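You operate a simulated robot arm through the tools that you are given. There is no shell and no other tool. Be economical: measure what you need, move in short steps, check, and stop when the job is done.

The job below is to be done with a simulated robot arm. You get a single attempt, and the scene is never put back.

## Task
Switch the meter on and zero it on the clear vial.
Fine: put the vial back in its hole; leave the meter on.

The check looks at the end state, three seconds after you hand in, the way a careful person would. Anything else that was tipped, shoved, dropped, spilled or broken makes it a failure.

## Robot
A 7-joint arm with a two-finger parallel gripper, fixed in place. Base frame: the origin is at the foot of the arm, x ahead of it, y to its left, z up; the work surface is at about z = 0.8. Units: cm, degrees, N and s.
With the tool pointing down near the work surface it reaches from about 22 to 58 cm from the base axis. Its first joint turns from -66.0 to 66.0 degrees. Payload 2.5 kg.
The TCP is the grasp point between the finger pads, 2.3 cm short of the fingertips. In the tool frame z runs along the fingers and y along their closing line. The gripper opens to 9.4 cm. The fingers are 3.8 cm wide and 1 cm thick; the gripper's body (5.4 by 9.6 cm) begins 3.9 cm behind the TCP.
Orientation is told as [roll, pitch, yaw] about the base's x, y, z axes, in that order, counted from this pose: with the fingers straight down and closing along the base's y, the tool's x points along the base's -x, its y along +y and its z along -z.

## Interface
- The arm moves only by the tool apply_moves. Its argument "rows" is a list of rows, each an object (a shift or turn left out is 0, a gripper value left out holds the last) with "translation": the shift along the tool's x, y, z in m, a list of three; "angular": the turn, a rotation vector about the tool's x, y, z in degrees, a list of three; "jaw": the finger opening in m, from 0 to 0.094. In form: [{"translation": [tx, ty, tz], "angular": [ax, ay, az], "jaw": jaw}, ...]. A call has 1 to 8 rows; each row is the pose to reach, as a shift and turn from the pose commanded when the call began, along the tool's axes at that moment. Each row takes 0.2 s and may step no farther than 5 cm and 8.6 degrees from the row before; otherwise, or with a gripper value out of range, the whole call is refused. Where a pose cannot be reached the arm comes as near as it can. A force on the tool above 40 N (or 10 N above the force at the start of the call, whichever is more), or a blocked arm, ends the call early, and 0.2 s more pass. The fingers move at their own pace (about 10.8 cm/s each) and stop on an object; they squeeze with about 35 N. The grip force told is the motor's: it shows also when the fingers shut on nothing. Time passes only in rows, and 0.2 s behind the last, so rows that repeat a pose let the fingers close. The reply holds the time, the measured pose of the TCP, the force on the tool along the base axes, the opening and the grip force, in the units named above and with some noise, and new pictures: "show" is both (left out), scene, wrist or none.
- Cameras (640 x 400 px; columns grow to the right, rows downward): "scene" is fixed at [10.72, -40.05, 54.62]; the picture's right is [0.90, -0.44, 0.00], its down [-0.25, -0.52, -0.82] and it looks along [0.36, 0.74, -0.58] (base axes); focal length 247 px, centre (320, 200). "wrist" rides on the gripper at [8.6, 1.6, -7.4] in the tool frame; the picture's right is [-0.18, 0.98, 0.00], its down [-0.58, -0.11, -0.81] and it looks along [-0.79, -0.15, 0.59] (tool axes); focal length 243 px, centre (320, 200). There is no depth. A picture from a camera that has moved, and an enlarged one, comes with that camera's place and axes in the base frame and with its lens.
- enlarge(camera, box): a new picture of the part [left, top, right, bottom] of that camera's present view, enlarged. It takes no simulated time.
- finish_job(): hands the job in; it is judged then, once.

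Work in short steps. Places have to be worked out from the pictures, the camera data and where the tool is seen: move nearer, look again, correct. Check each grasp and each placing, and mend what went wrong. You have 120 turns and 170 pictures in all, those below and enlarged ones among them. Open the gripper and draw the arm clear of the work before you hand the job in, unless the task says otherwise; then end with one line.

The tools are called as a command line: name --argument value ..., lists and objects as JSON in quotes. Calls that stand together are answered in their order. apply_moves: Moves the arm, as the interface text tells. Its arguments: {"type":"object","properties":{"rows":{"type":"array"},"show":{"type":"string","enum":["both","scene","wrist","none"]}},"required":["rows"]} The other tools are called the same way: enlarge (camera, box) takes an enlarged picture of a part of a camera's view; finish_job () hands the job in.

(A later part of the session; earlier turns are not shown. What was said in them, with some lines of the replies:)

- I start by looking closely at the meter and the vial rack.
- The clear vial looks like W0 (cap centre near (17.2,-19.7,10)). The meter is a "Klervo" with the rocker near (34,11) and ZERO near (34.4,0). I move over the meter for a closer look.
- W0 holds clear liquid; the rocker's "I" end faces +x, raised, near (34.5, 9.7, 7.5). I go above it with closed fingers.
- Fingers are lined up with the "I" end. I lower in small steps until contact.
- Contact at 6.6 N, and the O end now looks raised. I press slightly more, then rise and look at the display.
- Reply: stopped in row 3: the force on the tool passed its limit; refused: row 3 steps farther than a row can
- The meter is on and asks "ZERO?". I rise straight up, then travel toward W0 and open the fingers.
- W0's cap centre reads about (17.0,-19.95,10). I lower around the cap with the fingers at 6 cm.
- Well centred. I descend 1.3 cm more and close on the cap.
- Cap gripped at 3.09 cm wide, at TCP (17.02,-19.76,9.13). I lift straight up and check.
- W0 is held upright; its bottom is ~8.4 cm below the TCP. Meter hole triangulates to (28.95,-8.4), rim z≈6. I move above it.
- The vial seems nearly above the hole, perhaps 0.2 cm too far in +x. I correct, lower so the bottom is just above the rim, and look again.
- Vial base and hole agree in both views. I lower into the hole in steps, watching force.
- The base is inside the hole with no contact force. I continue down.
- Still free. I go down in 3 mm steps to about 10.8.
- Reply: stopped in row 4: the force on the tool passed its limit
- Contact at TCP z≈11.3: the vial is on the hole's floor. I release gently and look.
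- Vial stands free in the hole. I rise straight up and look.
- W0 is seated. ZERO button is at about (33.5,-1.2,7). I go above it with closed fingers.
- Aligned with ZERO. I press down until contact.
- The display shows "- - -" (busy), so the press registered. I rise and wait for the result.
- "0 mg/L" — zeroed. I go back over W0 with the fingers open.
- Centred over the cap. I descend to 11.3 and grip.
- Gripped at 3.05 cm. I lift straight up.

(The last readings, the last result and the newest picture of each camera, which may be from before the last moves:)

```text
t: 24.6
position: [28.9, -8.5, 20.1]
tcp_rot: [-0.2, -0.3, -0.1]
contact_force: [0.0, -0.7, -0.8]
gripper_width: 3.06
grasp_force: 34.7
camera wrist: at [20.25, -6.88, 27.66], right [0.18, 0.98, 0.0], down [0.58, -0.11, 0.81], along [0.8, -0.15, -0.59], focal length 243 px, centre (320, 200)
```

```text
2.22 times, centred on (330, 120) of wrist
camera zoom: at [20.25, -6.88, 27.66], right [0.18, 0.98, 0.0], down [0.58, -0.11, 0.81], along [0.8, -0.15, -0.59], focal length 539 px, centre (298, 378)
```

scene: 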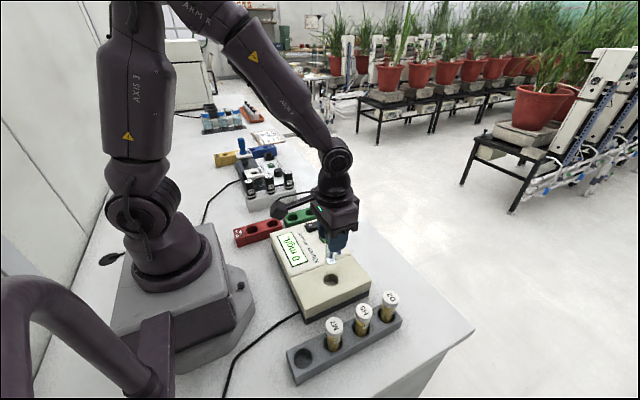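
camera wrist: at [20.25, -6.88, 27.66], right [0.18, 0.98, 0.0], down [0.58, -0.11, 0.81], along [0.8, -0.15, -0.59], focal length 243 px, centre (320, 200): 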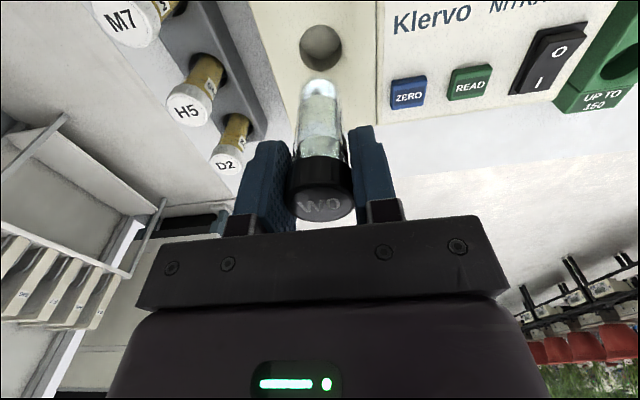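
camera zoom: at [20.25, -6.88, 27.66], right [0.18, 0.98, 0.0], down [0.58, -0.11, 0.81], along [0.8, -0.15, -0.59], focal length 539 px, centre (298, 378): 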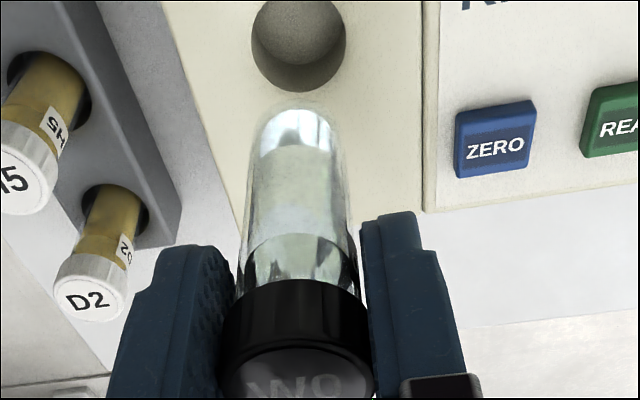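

Held, sitting ~0.3 cm higher in the grip. I move back above the rack's empty hole near (16.95,-19.9).

apply_moves --rows '[{"translation": [0.03, -0.028, 0]}, {"translation": [0.06, -0.056, 0]}, {"translation": [0.09, -0.085, 0]}, {"translation": [0.119, -0.1135, 0]}, {"translation": [0.119, -0.1135, 0.035]}, {"translation": [0.119, -0.1135, 0.05]}, {"translation": [0.119, -0.1135, 0.05]}]'

enlarge --camera "wrist" --box '[240, 30, 420, 210]'

enlarge --camera "scene" --box '[265, 310, 355, 390]'

```text
t: 26.2
position: [17.02, -19.72, 15.06]
tcp_rot: [-0.2, -0.3, 0.1]
contact_force: [-1.1, -0.4, -0.2]
gripper_width: 3.07
grasp_force: 35.2
camera wrist: at [8.37, -18.19, 22.52], right [0.18, 0.98, 0.0], down [0.58, -0.11, 0.81], along [0.8, -0.15, -0.59], focal length 243 px, centre (320, 200)
```

scene: 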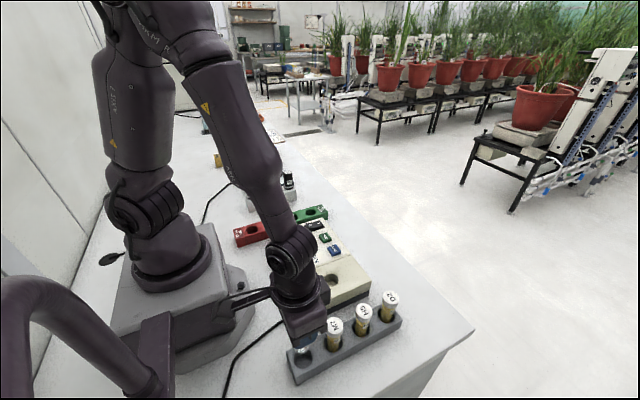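
wrist: 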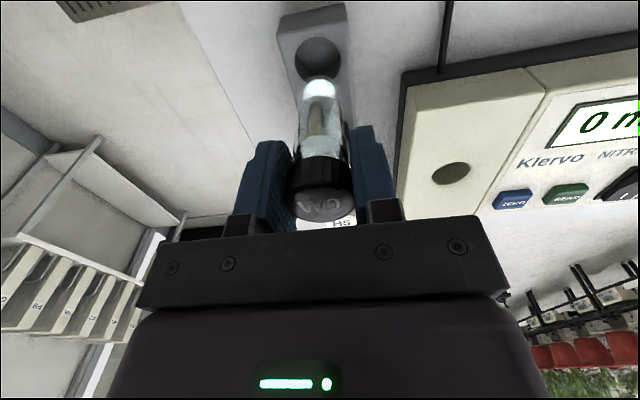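

```text
2.22 times, centred on (330, 120) of wrist
camera zoom: at [8.37, -18.19, 22.52], right [0.18, 0.98, 0.0], down [0.58, -0.11, 0.81], along [0.8, -0.15, -0.59], focal length 539 px, centre (298, 378)
```

zoom: 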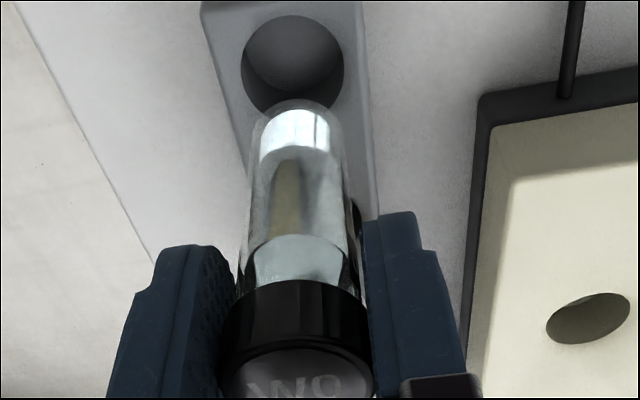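

```text
5.00 times, centred on (310, 350) of scene
camera zoom: at [10.72, -40.05, 54.62], right [0.9, -0.44, 0.0], down [-0.25, -0.52, -0.82], along [0.36, 0.74, -0.58], focal length 1233 px, centre (370, -550)
```

zoom: 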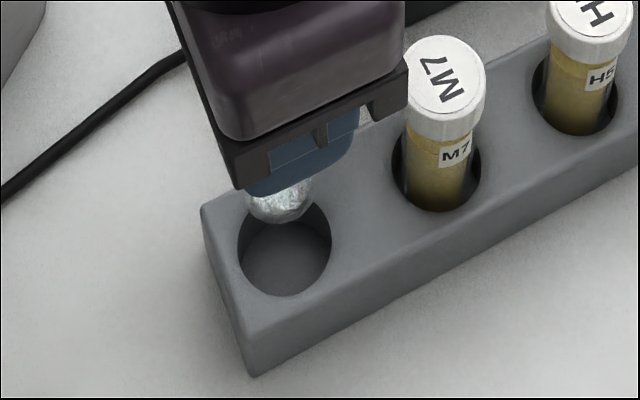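

Aligned in both views. I lower 1.5 cm and recheck.

apply_moves --rows '[{"translation": [0, 0, 0.005]}, {"translation": [0, 0, 0.01]}, {"translation": [0, 0, 0.015]}, {"translation": [0, 0, 0.015]}]' --show "none"

enlarge --camera "wrist" --box '[240, 30, 420, 210]'

enlarge --camera "scene" --box '[265, 310, 355, 390]'

```text
t: 27.2
position: [16.95, -19.86, 13.54]
tcp_rot: [-0.1, -0.3, 0.0]
contact_force: [-0.7, -0.5, -0.2]
gripper_width: 3.09
grasp_force: 34.5
```

```text
2.22 times, centred on (330, 120) of wrist
camera zoom: at [8.39, -18.24, 21.02], right [0.18, 0.98, 0.0], down [0.58, -0.11, 0.81], along [0.8, -0.15, -0.59], focal length 539 px, centre (298, 378)
```

zoom: 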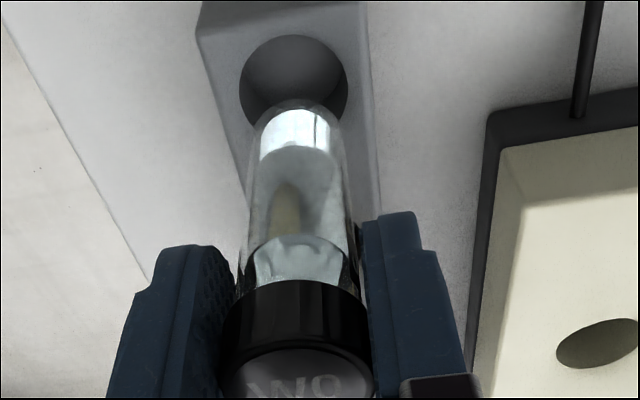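

```text
5.00 times, centred on (310, 350) of scene
camera zoom: at [10.72, -40.05, 54.62], right [0.9, -0.44, 0.0], down [-0.25, -0.52, -0.82], along [0.36, 0.74, -0.58], focal length 1233 px, centre (370, -550)
```

zoom: 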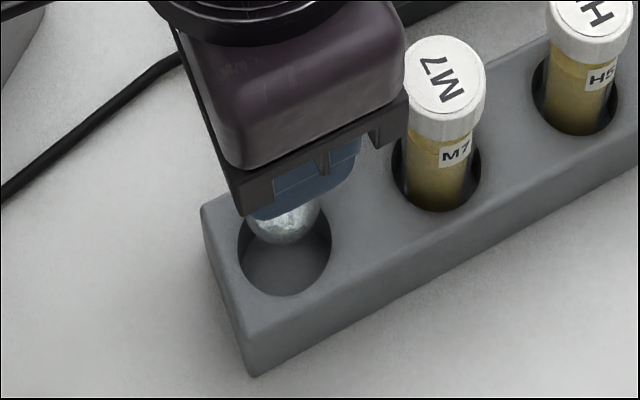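

The wrist view suggests the vial is about 0.2–0.3 cm too far in +x. I shift by -0.25 cm and lower 1 cm more.

apply_moves --rows '[{"translation": [0.0025, 0, 0]}, {"translation": [0.0025, 0, 0.005]}, {"translation": [0.0025, 0, 0.01]}, {"translation": [0.0025, 0, 0.01]}]' --show "none"

enlarge --camera "wrist" --box '[260, 50, 380, 170]'

enlarge --camera "scene" --box '[275, 325, 335, 385]'

```text
t: 28.2
position: [16.72, -19.92, 12.67]
tcp_rot: [-0.1, -0.3, -0.1]
contact_force: [0.0, -0.1, 0.2]
gripper_width: 3.05
grasp_force: 35.8
```

```text
3.33 times, centred on (320, 110) of wrist
camera zoom: at [8.14, -18.22, 19.99], right [0.18, 0.98, 0.0], down [0.58, -0.11, 0.81], along [0.8, -0.15, -0.59], focal length 809 px, centre (320, 500)
```

zoom: 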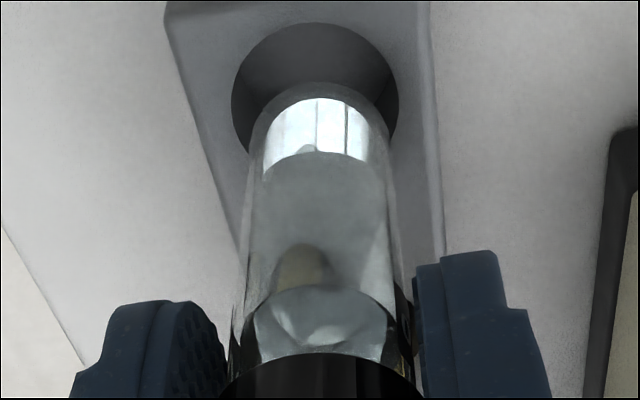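

```text
6.67 times, centred on (305, 355) of scene
camera zoom: at [10.72, -40.05, 54.62], right [0.9, -0.44, 0.0], down [-0.25, -0.52, -0.82], along [0.36, 0.74, -0.58], focal length 1644 px, centre (420, -833)
```

zoom: 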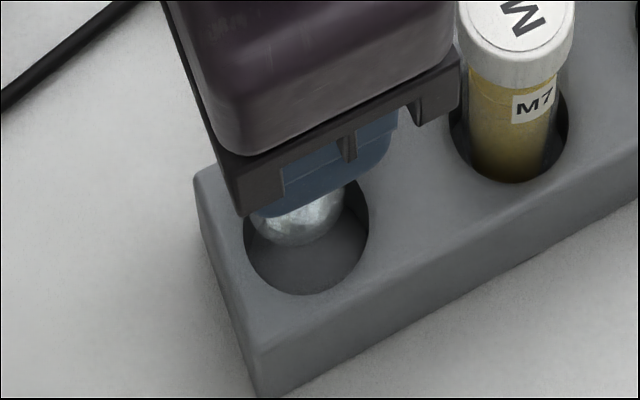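

Vial base is within the hole outline in both views. I go on down slowly.

apply_moves --rows '[{"translation": [0, 0, 0.004]}, {"translation": [0, 0, 0.008]}, {"translation": [0, 0, 0.012]}, {"translation": [0, 0, 0.012]}]' --show "none"

enlarge --camera "wrist" --box '[260, 50, 380, 170]'

enlarge --camera "scene" --box '[275, 325, 335, 385]'

```text
t: 29.2
position: [16.75, -19.91, 11.29]
tcp_rot: [-0.1, -0.3, 0.0]
contact_force: [1.0, -0.5, -0.4]
gripper_width: 3.08
grasp_force: 35.2
```

```text
3.33 times, centred on (320, 110) of wrist
camera zoom: at [8.13, -18.24, 18.78], right [0.18, 0.98, 0.0], down [0.58, -0.11, 0.81], along [0.8, -0.15, -0.59], focal length 809 px, centre (320, 500)
```

zoom: 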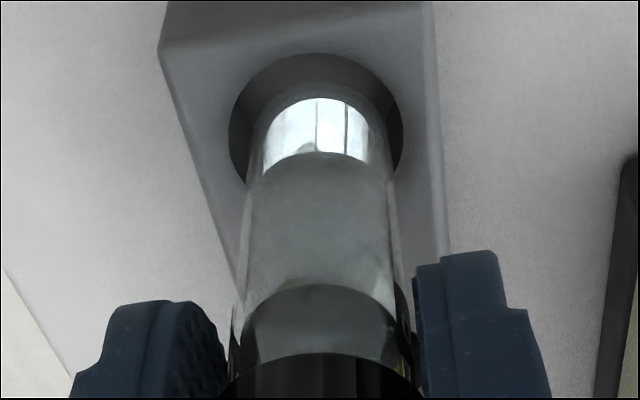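

```text
6.67 times, centred on (305, 355) of scene
camera zoom: at [10.72, -40.05, 54.62], right [0.9, -0.44, 0.0], down [-0.25, -0.52, -0.82], along [0.36, 0.74, -0.58], focal length 1644 px, centre (420, -833)
```

zoom: 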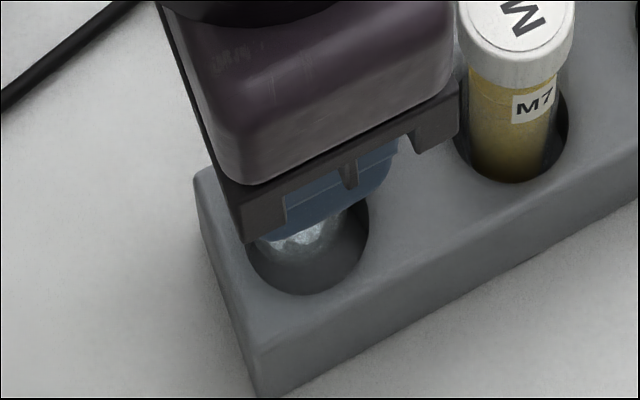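

No contact force, and the vial is entering the hole. I continue 1.2 cm.

apply_moves --rows '[{"translation": [0, 0, 0.004]}, {"translation": [0, 0, 0.008]}, {"translation": [0, 0, 0.012]}, {"translation": [0, 0, 0.012]}]' --show "none"

enlarge --camera "wrist" --box '[260, 50, 380, 170]'

```text
t: 30.2
position: [16.61, -19.84, 10.19]
tcp_rot: [-0.2, -0.3, 0.0]
contact_force: [-0.2, -0.7, -0.1]
gripper_width: 3.08
grasp_force: 35.2
```

```text
3.33 times, centred on (320, 110) of wrist
camera zoom: at [8.12, -18.22, 17.59], right [0.18, 0.98, 0.0], down [0.58, -0.11, 0.81], along [0.8, -0.15, -0.59], focal length 809 px, centre (320, 500)
```

zoom: 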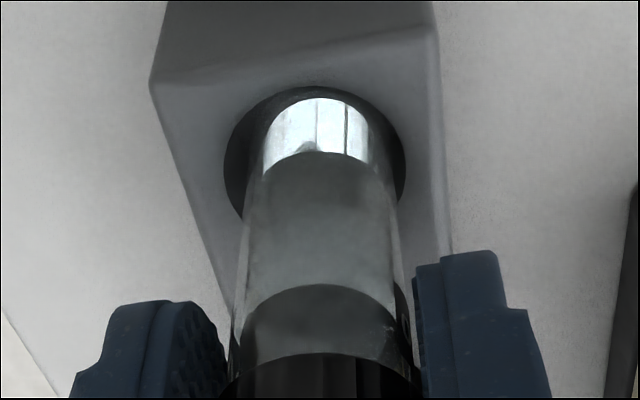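

Still free and nicely inside the outline. I lower further in 3 mm steps.

apply_moves --rows '[{"translation": [0, 0, 0.003]}, {"translation": [0, 0, 0.006]}, {"translation": [0, 0, 0.009]}, {"translation": [0, 0, 0.009]}]' --show "none"

enlarge --camera "wrist" --box '[260, 50, 380, 170]'

```text
t: 31.2
position: [16.7, -19.92, 9.31]
tcp_rot: [0.0, -0.2, 0.0]
contact_force: [0.3, -0.1, -0.8]
gripper_width: 3.07
grasp_force: 35.1
```

```text
3.33 times, centred on (320, 110) of wrist
camera zoom: at [8.13, -18.26, 16.68], right [0.18, 0.98, 0.0], down [0.58, -0.11, 0.81], along [0.8, -0.15, -0.59], focal length 809 px, centre (320, 500)
```

zoom: 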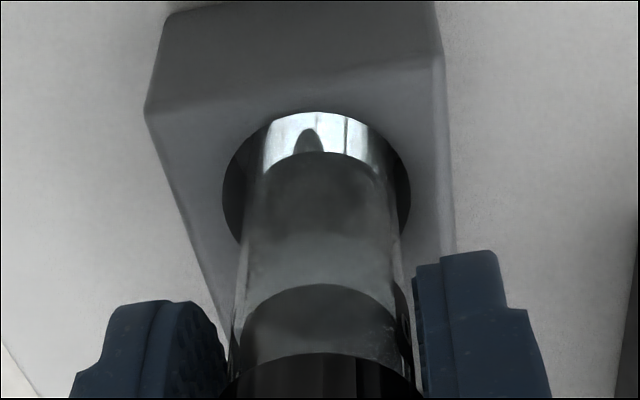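

Now clearly inside, behind the rim. I descend until floor contact, expected near TCP z≈8.8.

apply_moves --rows '[{"translation": [0, 0, 0.002]}, {"translation": [0, 0, 0.003]}, {"translation": [0, 0, 0.004]}, {"translation": [0, 0, 0.004]}]' --show "none"

```text
t: 32.2
position: [16.6, -19.88, 8.99]
tcp_rot: [-0.1, -0.3, 0.1]
contact_force: [0.2, -0.1, -1.0]
gripper_width: 3.09
grasp_force: 35.0
```

apply_moves --rows '[{"translation": [0, 0, 0.001]}, {"translation": [0, 0, 0.002]}, {"translation": [0, 0, 0.003]}, {"translation": [0, 0, 0.003]}]'

```text
t: 33.2
position: [16.64, -19.96, 8.65]
tcp_rot: [0.0, -0.3, 0.1]
contact_force: [0.2, -0.2, -0.8]
gripper_width: 3.09
grasp_force: 35.0
camera wrist: at [8.11, -18.26, 16.02], right [0.18, 0.98, 0.0], down [0.58, -0.11, 0.81], along [0.8, -0.15, -0.59], focal length 243 px, centre (320, 200)
```

scene: 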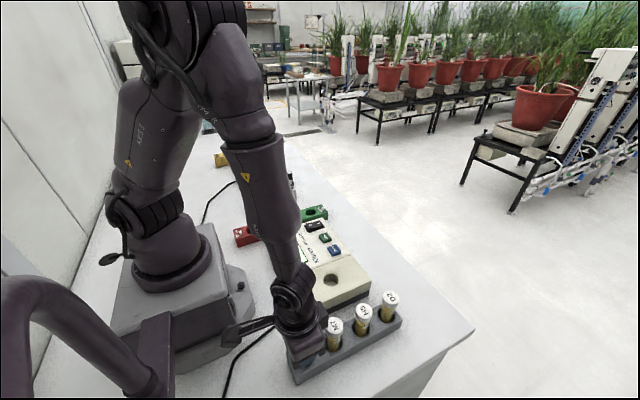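
wrist: 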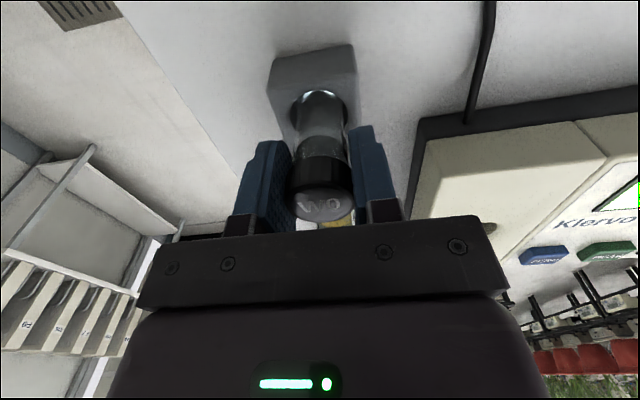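

No floor contact yet; fingertips are well above the rack. I continue in 1 mm steps.

apply_moves --rows '[{"translation": [0, 0, 0.001]}, {"translation": [0, 0, 0.002]}, {"translation": [0, 0, 0.003]}, {"translation": [0, 0, 0.004]}]' --show "none"

```text
t: 34.2
position: [16.8, -19.98, 8.18]
tcp_rot: [0.0, -0.4, 0.0]
contact_force: [-0.9, 2.2, 27.2]
gripper_width: 3.06
grasp_force: 35.0
```

Floor reached (27 N). I ease up 2 mm and release.

apply_moves --rows '[{"translation": [0, 0, -0.002]}, {"translation": [0, 0, -0.002], "jaw": 0.034}, {"translation": [0, 0, -0.002], "jaw": 0.05}, {"translation": [0, 0, -0.002], "jaw": 0.06}]' --show "wrist"

```text
t: 35.2
position: [16.77, -19.88, 8.47]
tcp_rot: [-0.1, -0.3, 0.0]
contact_force: [0.0, 0.5, 0.7]
gripper_width: 6.02
grasp_force: 0.1
camera wrist: at [8.15, -18.24, 15.79], right [0.18, 0.98, 0.0], down [0.58, -0.11, 0.81], along [0.8, -0.15, -0.59], focal length 243 px, centre (320, 200)
```

wrist: 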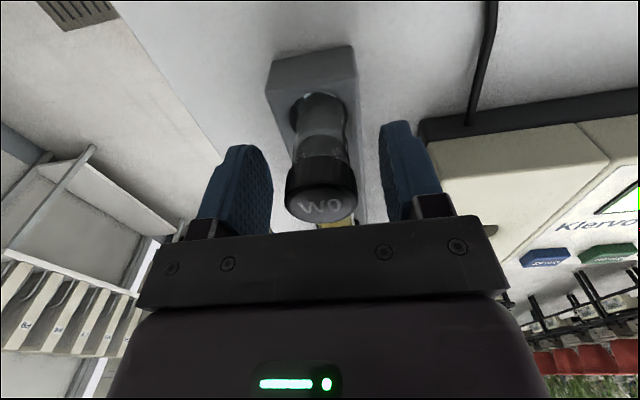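

Released and standing. I rise straight up and move clear.

apply_moves --rows '[{"translation": [0, 0, -0.02]}, {"translation": [0, 0, -0.055]}, {"translation": [0, 0, -0.1]}, {"translation": [0, 0, -0.145]}, {"translation": [0, 0, -0.18]}, {"translation": [-0.02, 0.035, -0.2]}, {"translation": [-0.045, 0.07, -0.2]}, {"translation": [-0.07, 0.105, -0.2]}]'

enlarge --camera "scene" --box '[220, 200, 420, 390]'

```text
t: 37.0
position: [23.66, -9.25, 28.28]
tcp_rot: [0.0, -0.4, 0.0]
contact_force: [0.7, 0.0, 0.8]
gripper_width: 6.02
grasp_force: 0.0
camera wrist: at [14.96, -7.67, 35.7], right [0.19, 0.98, 0.0], down [0.58, -0.11, 0.81], along [0.8, -0.15, -0.59], focal length 243 px, centre (320, 200)
```

scene: 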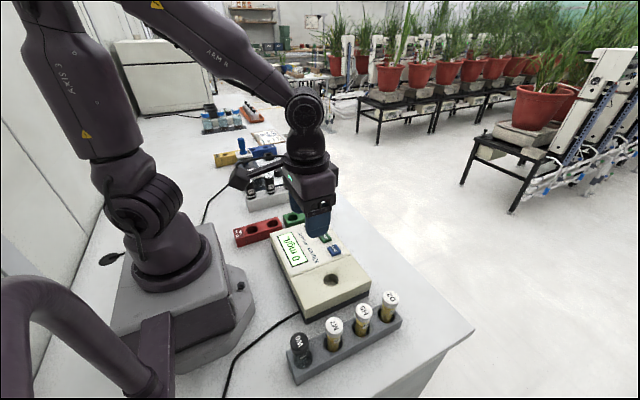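
wrist: 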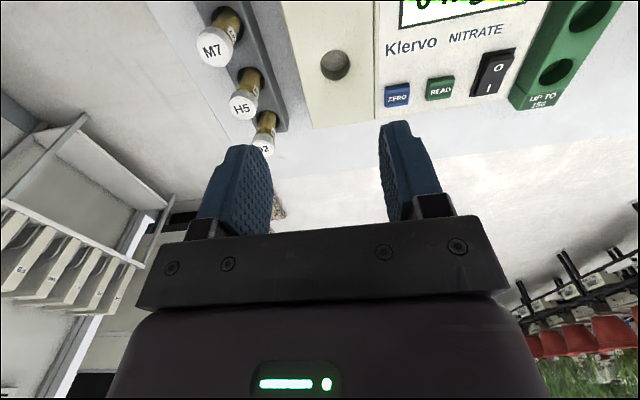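

```text
2.11 times, centred on (320, 295) of scene
camera zoom: at [10.72, -40.05, 54.62], right [0.9, -0.44, 0.0], down [-0.25, -0.52, -0.82], along [0.36, 0.74, -0.58], focal length 519 px, centre (320, 0)
```

zoom: 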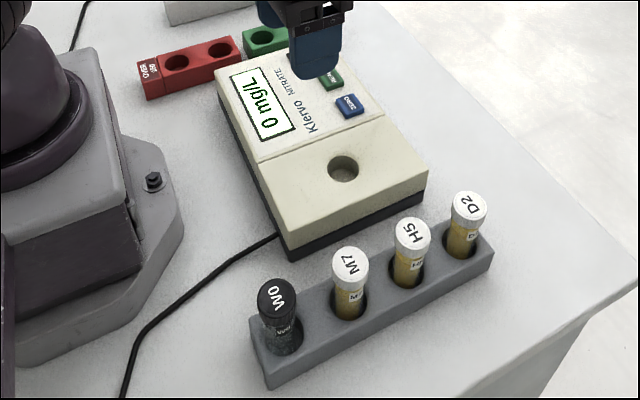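

enlarge --camera "scene" --box '[270, 310, 350, 390]'

```text
5.00 times, centred on (310, 350) of scene
camera zoom: at [10.72, -40.05, 54.62], right [0.9, -0.44, 0.0], down [-0.25, -0.52, -0.82], along [0.36, 0.74, -0.58], focal length 1233 px, centre (370, -550)
```

zoom: 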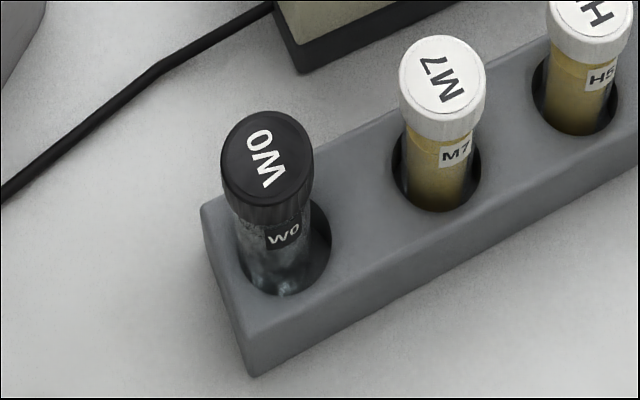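

W0 is seated upright in its hole, the meter reads 0 mg/L and is still on, and the arm is clear, so I hand in.

finish_job

```text
The job is handed in.
```

I switched the meter on and zeroed it on the clear vial (W0). It reads 0 mg/L and is still on, and W0 stands back in its rack hole, slightly off-centre.
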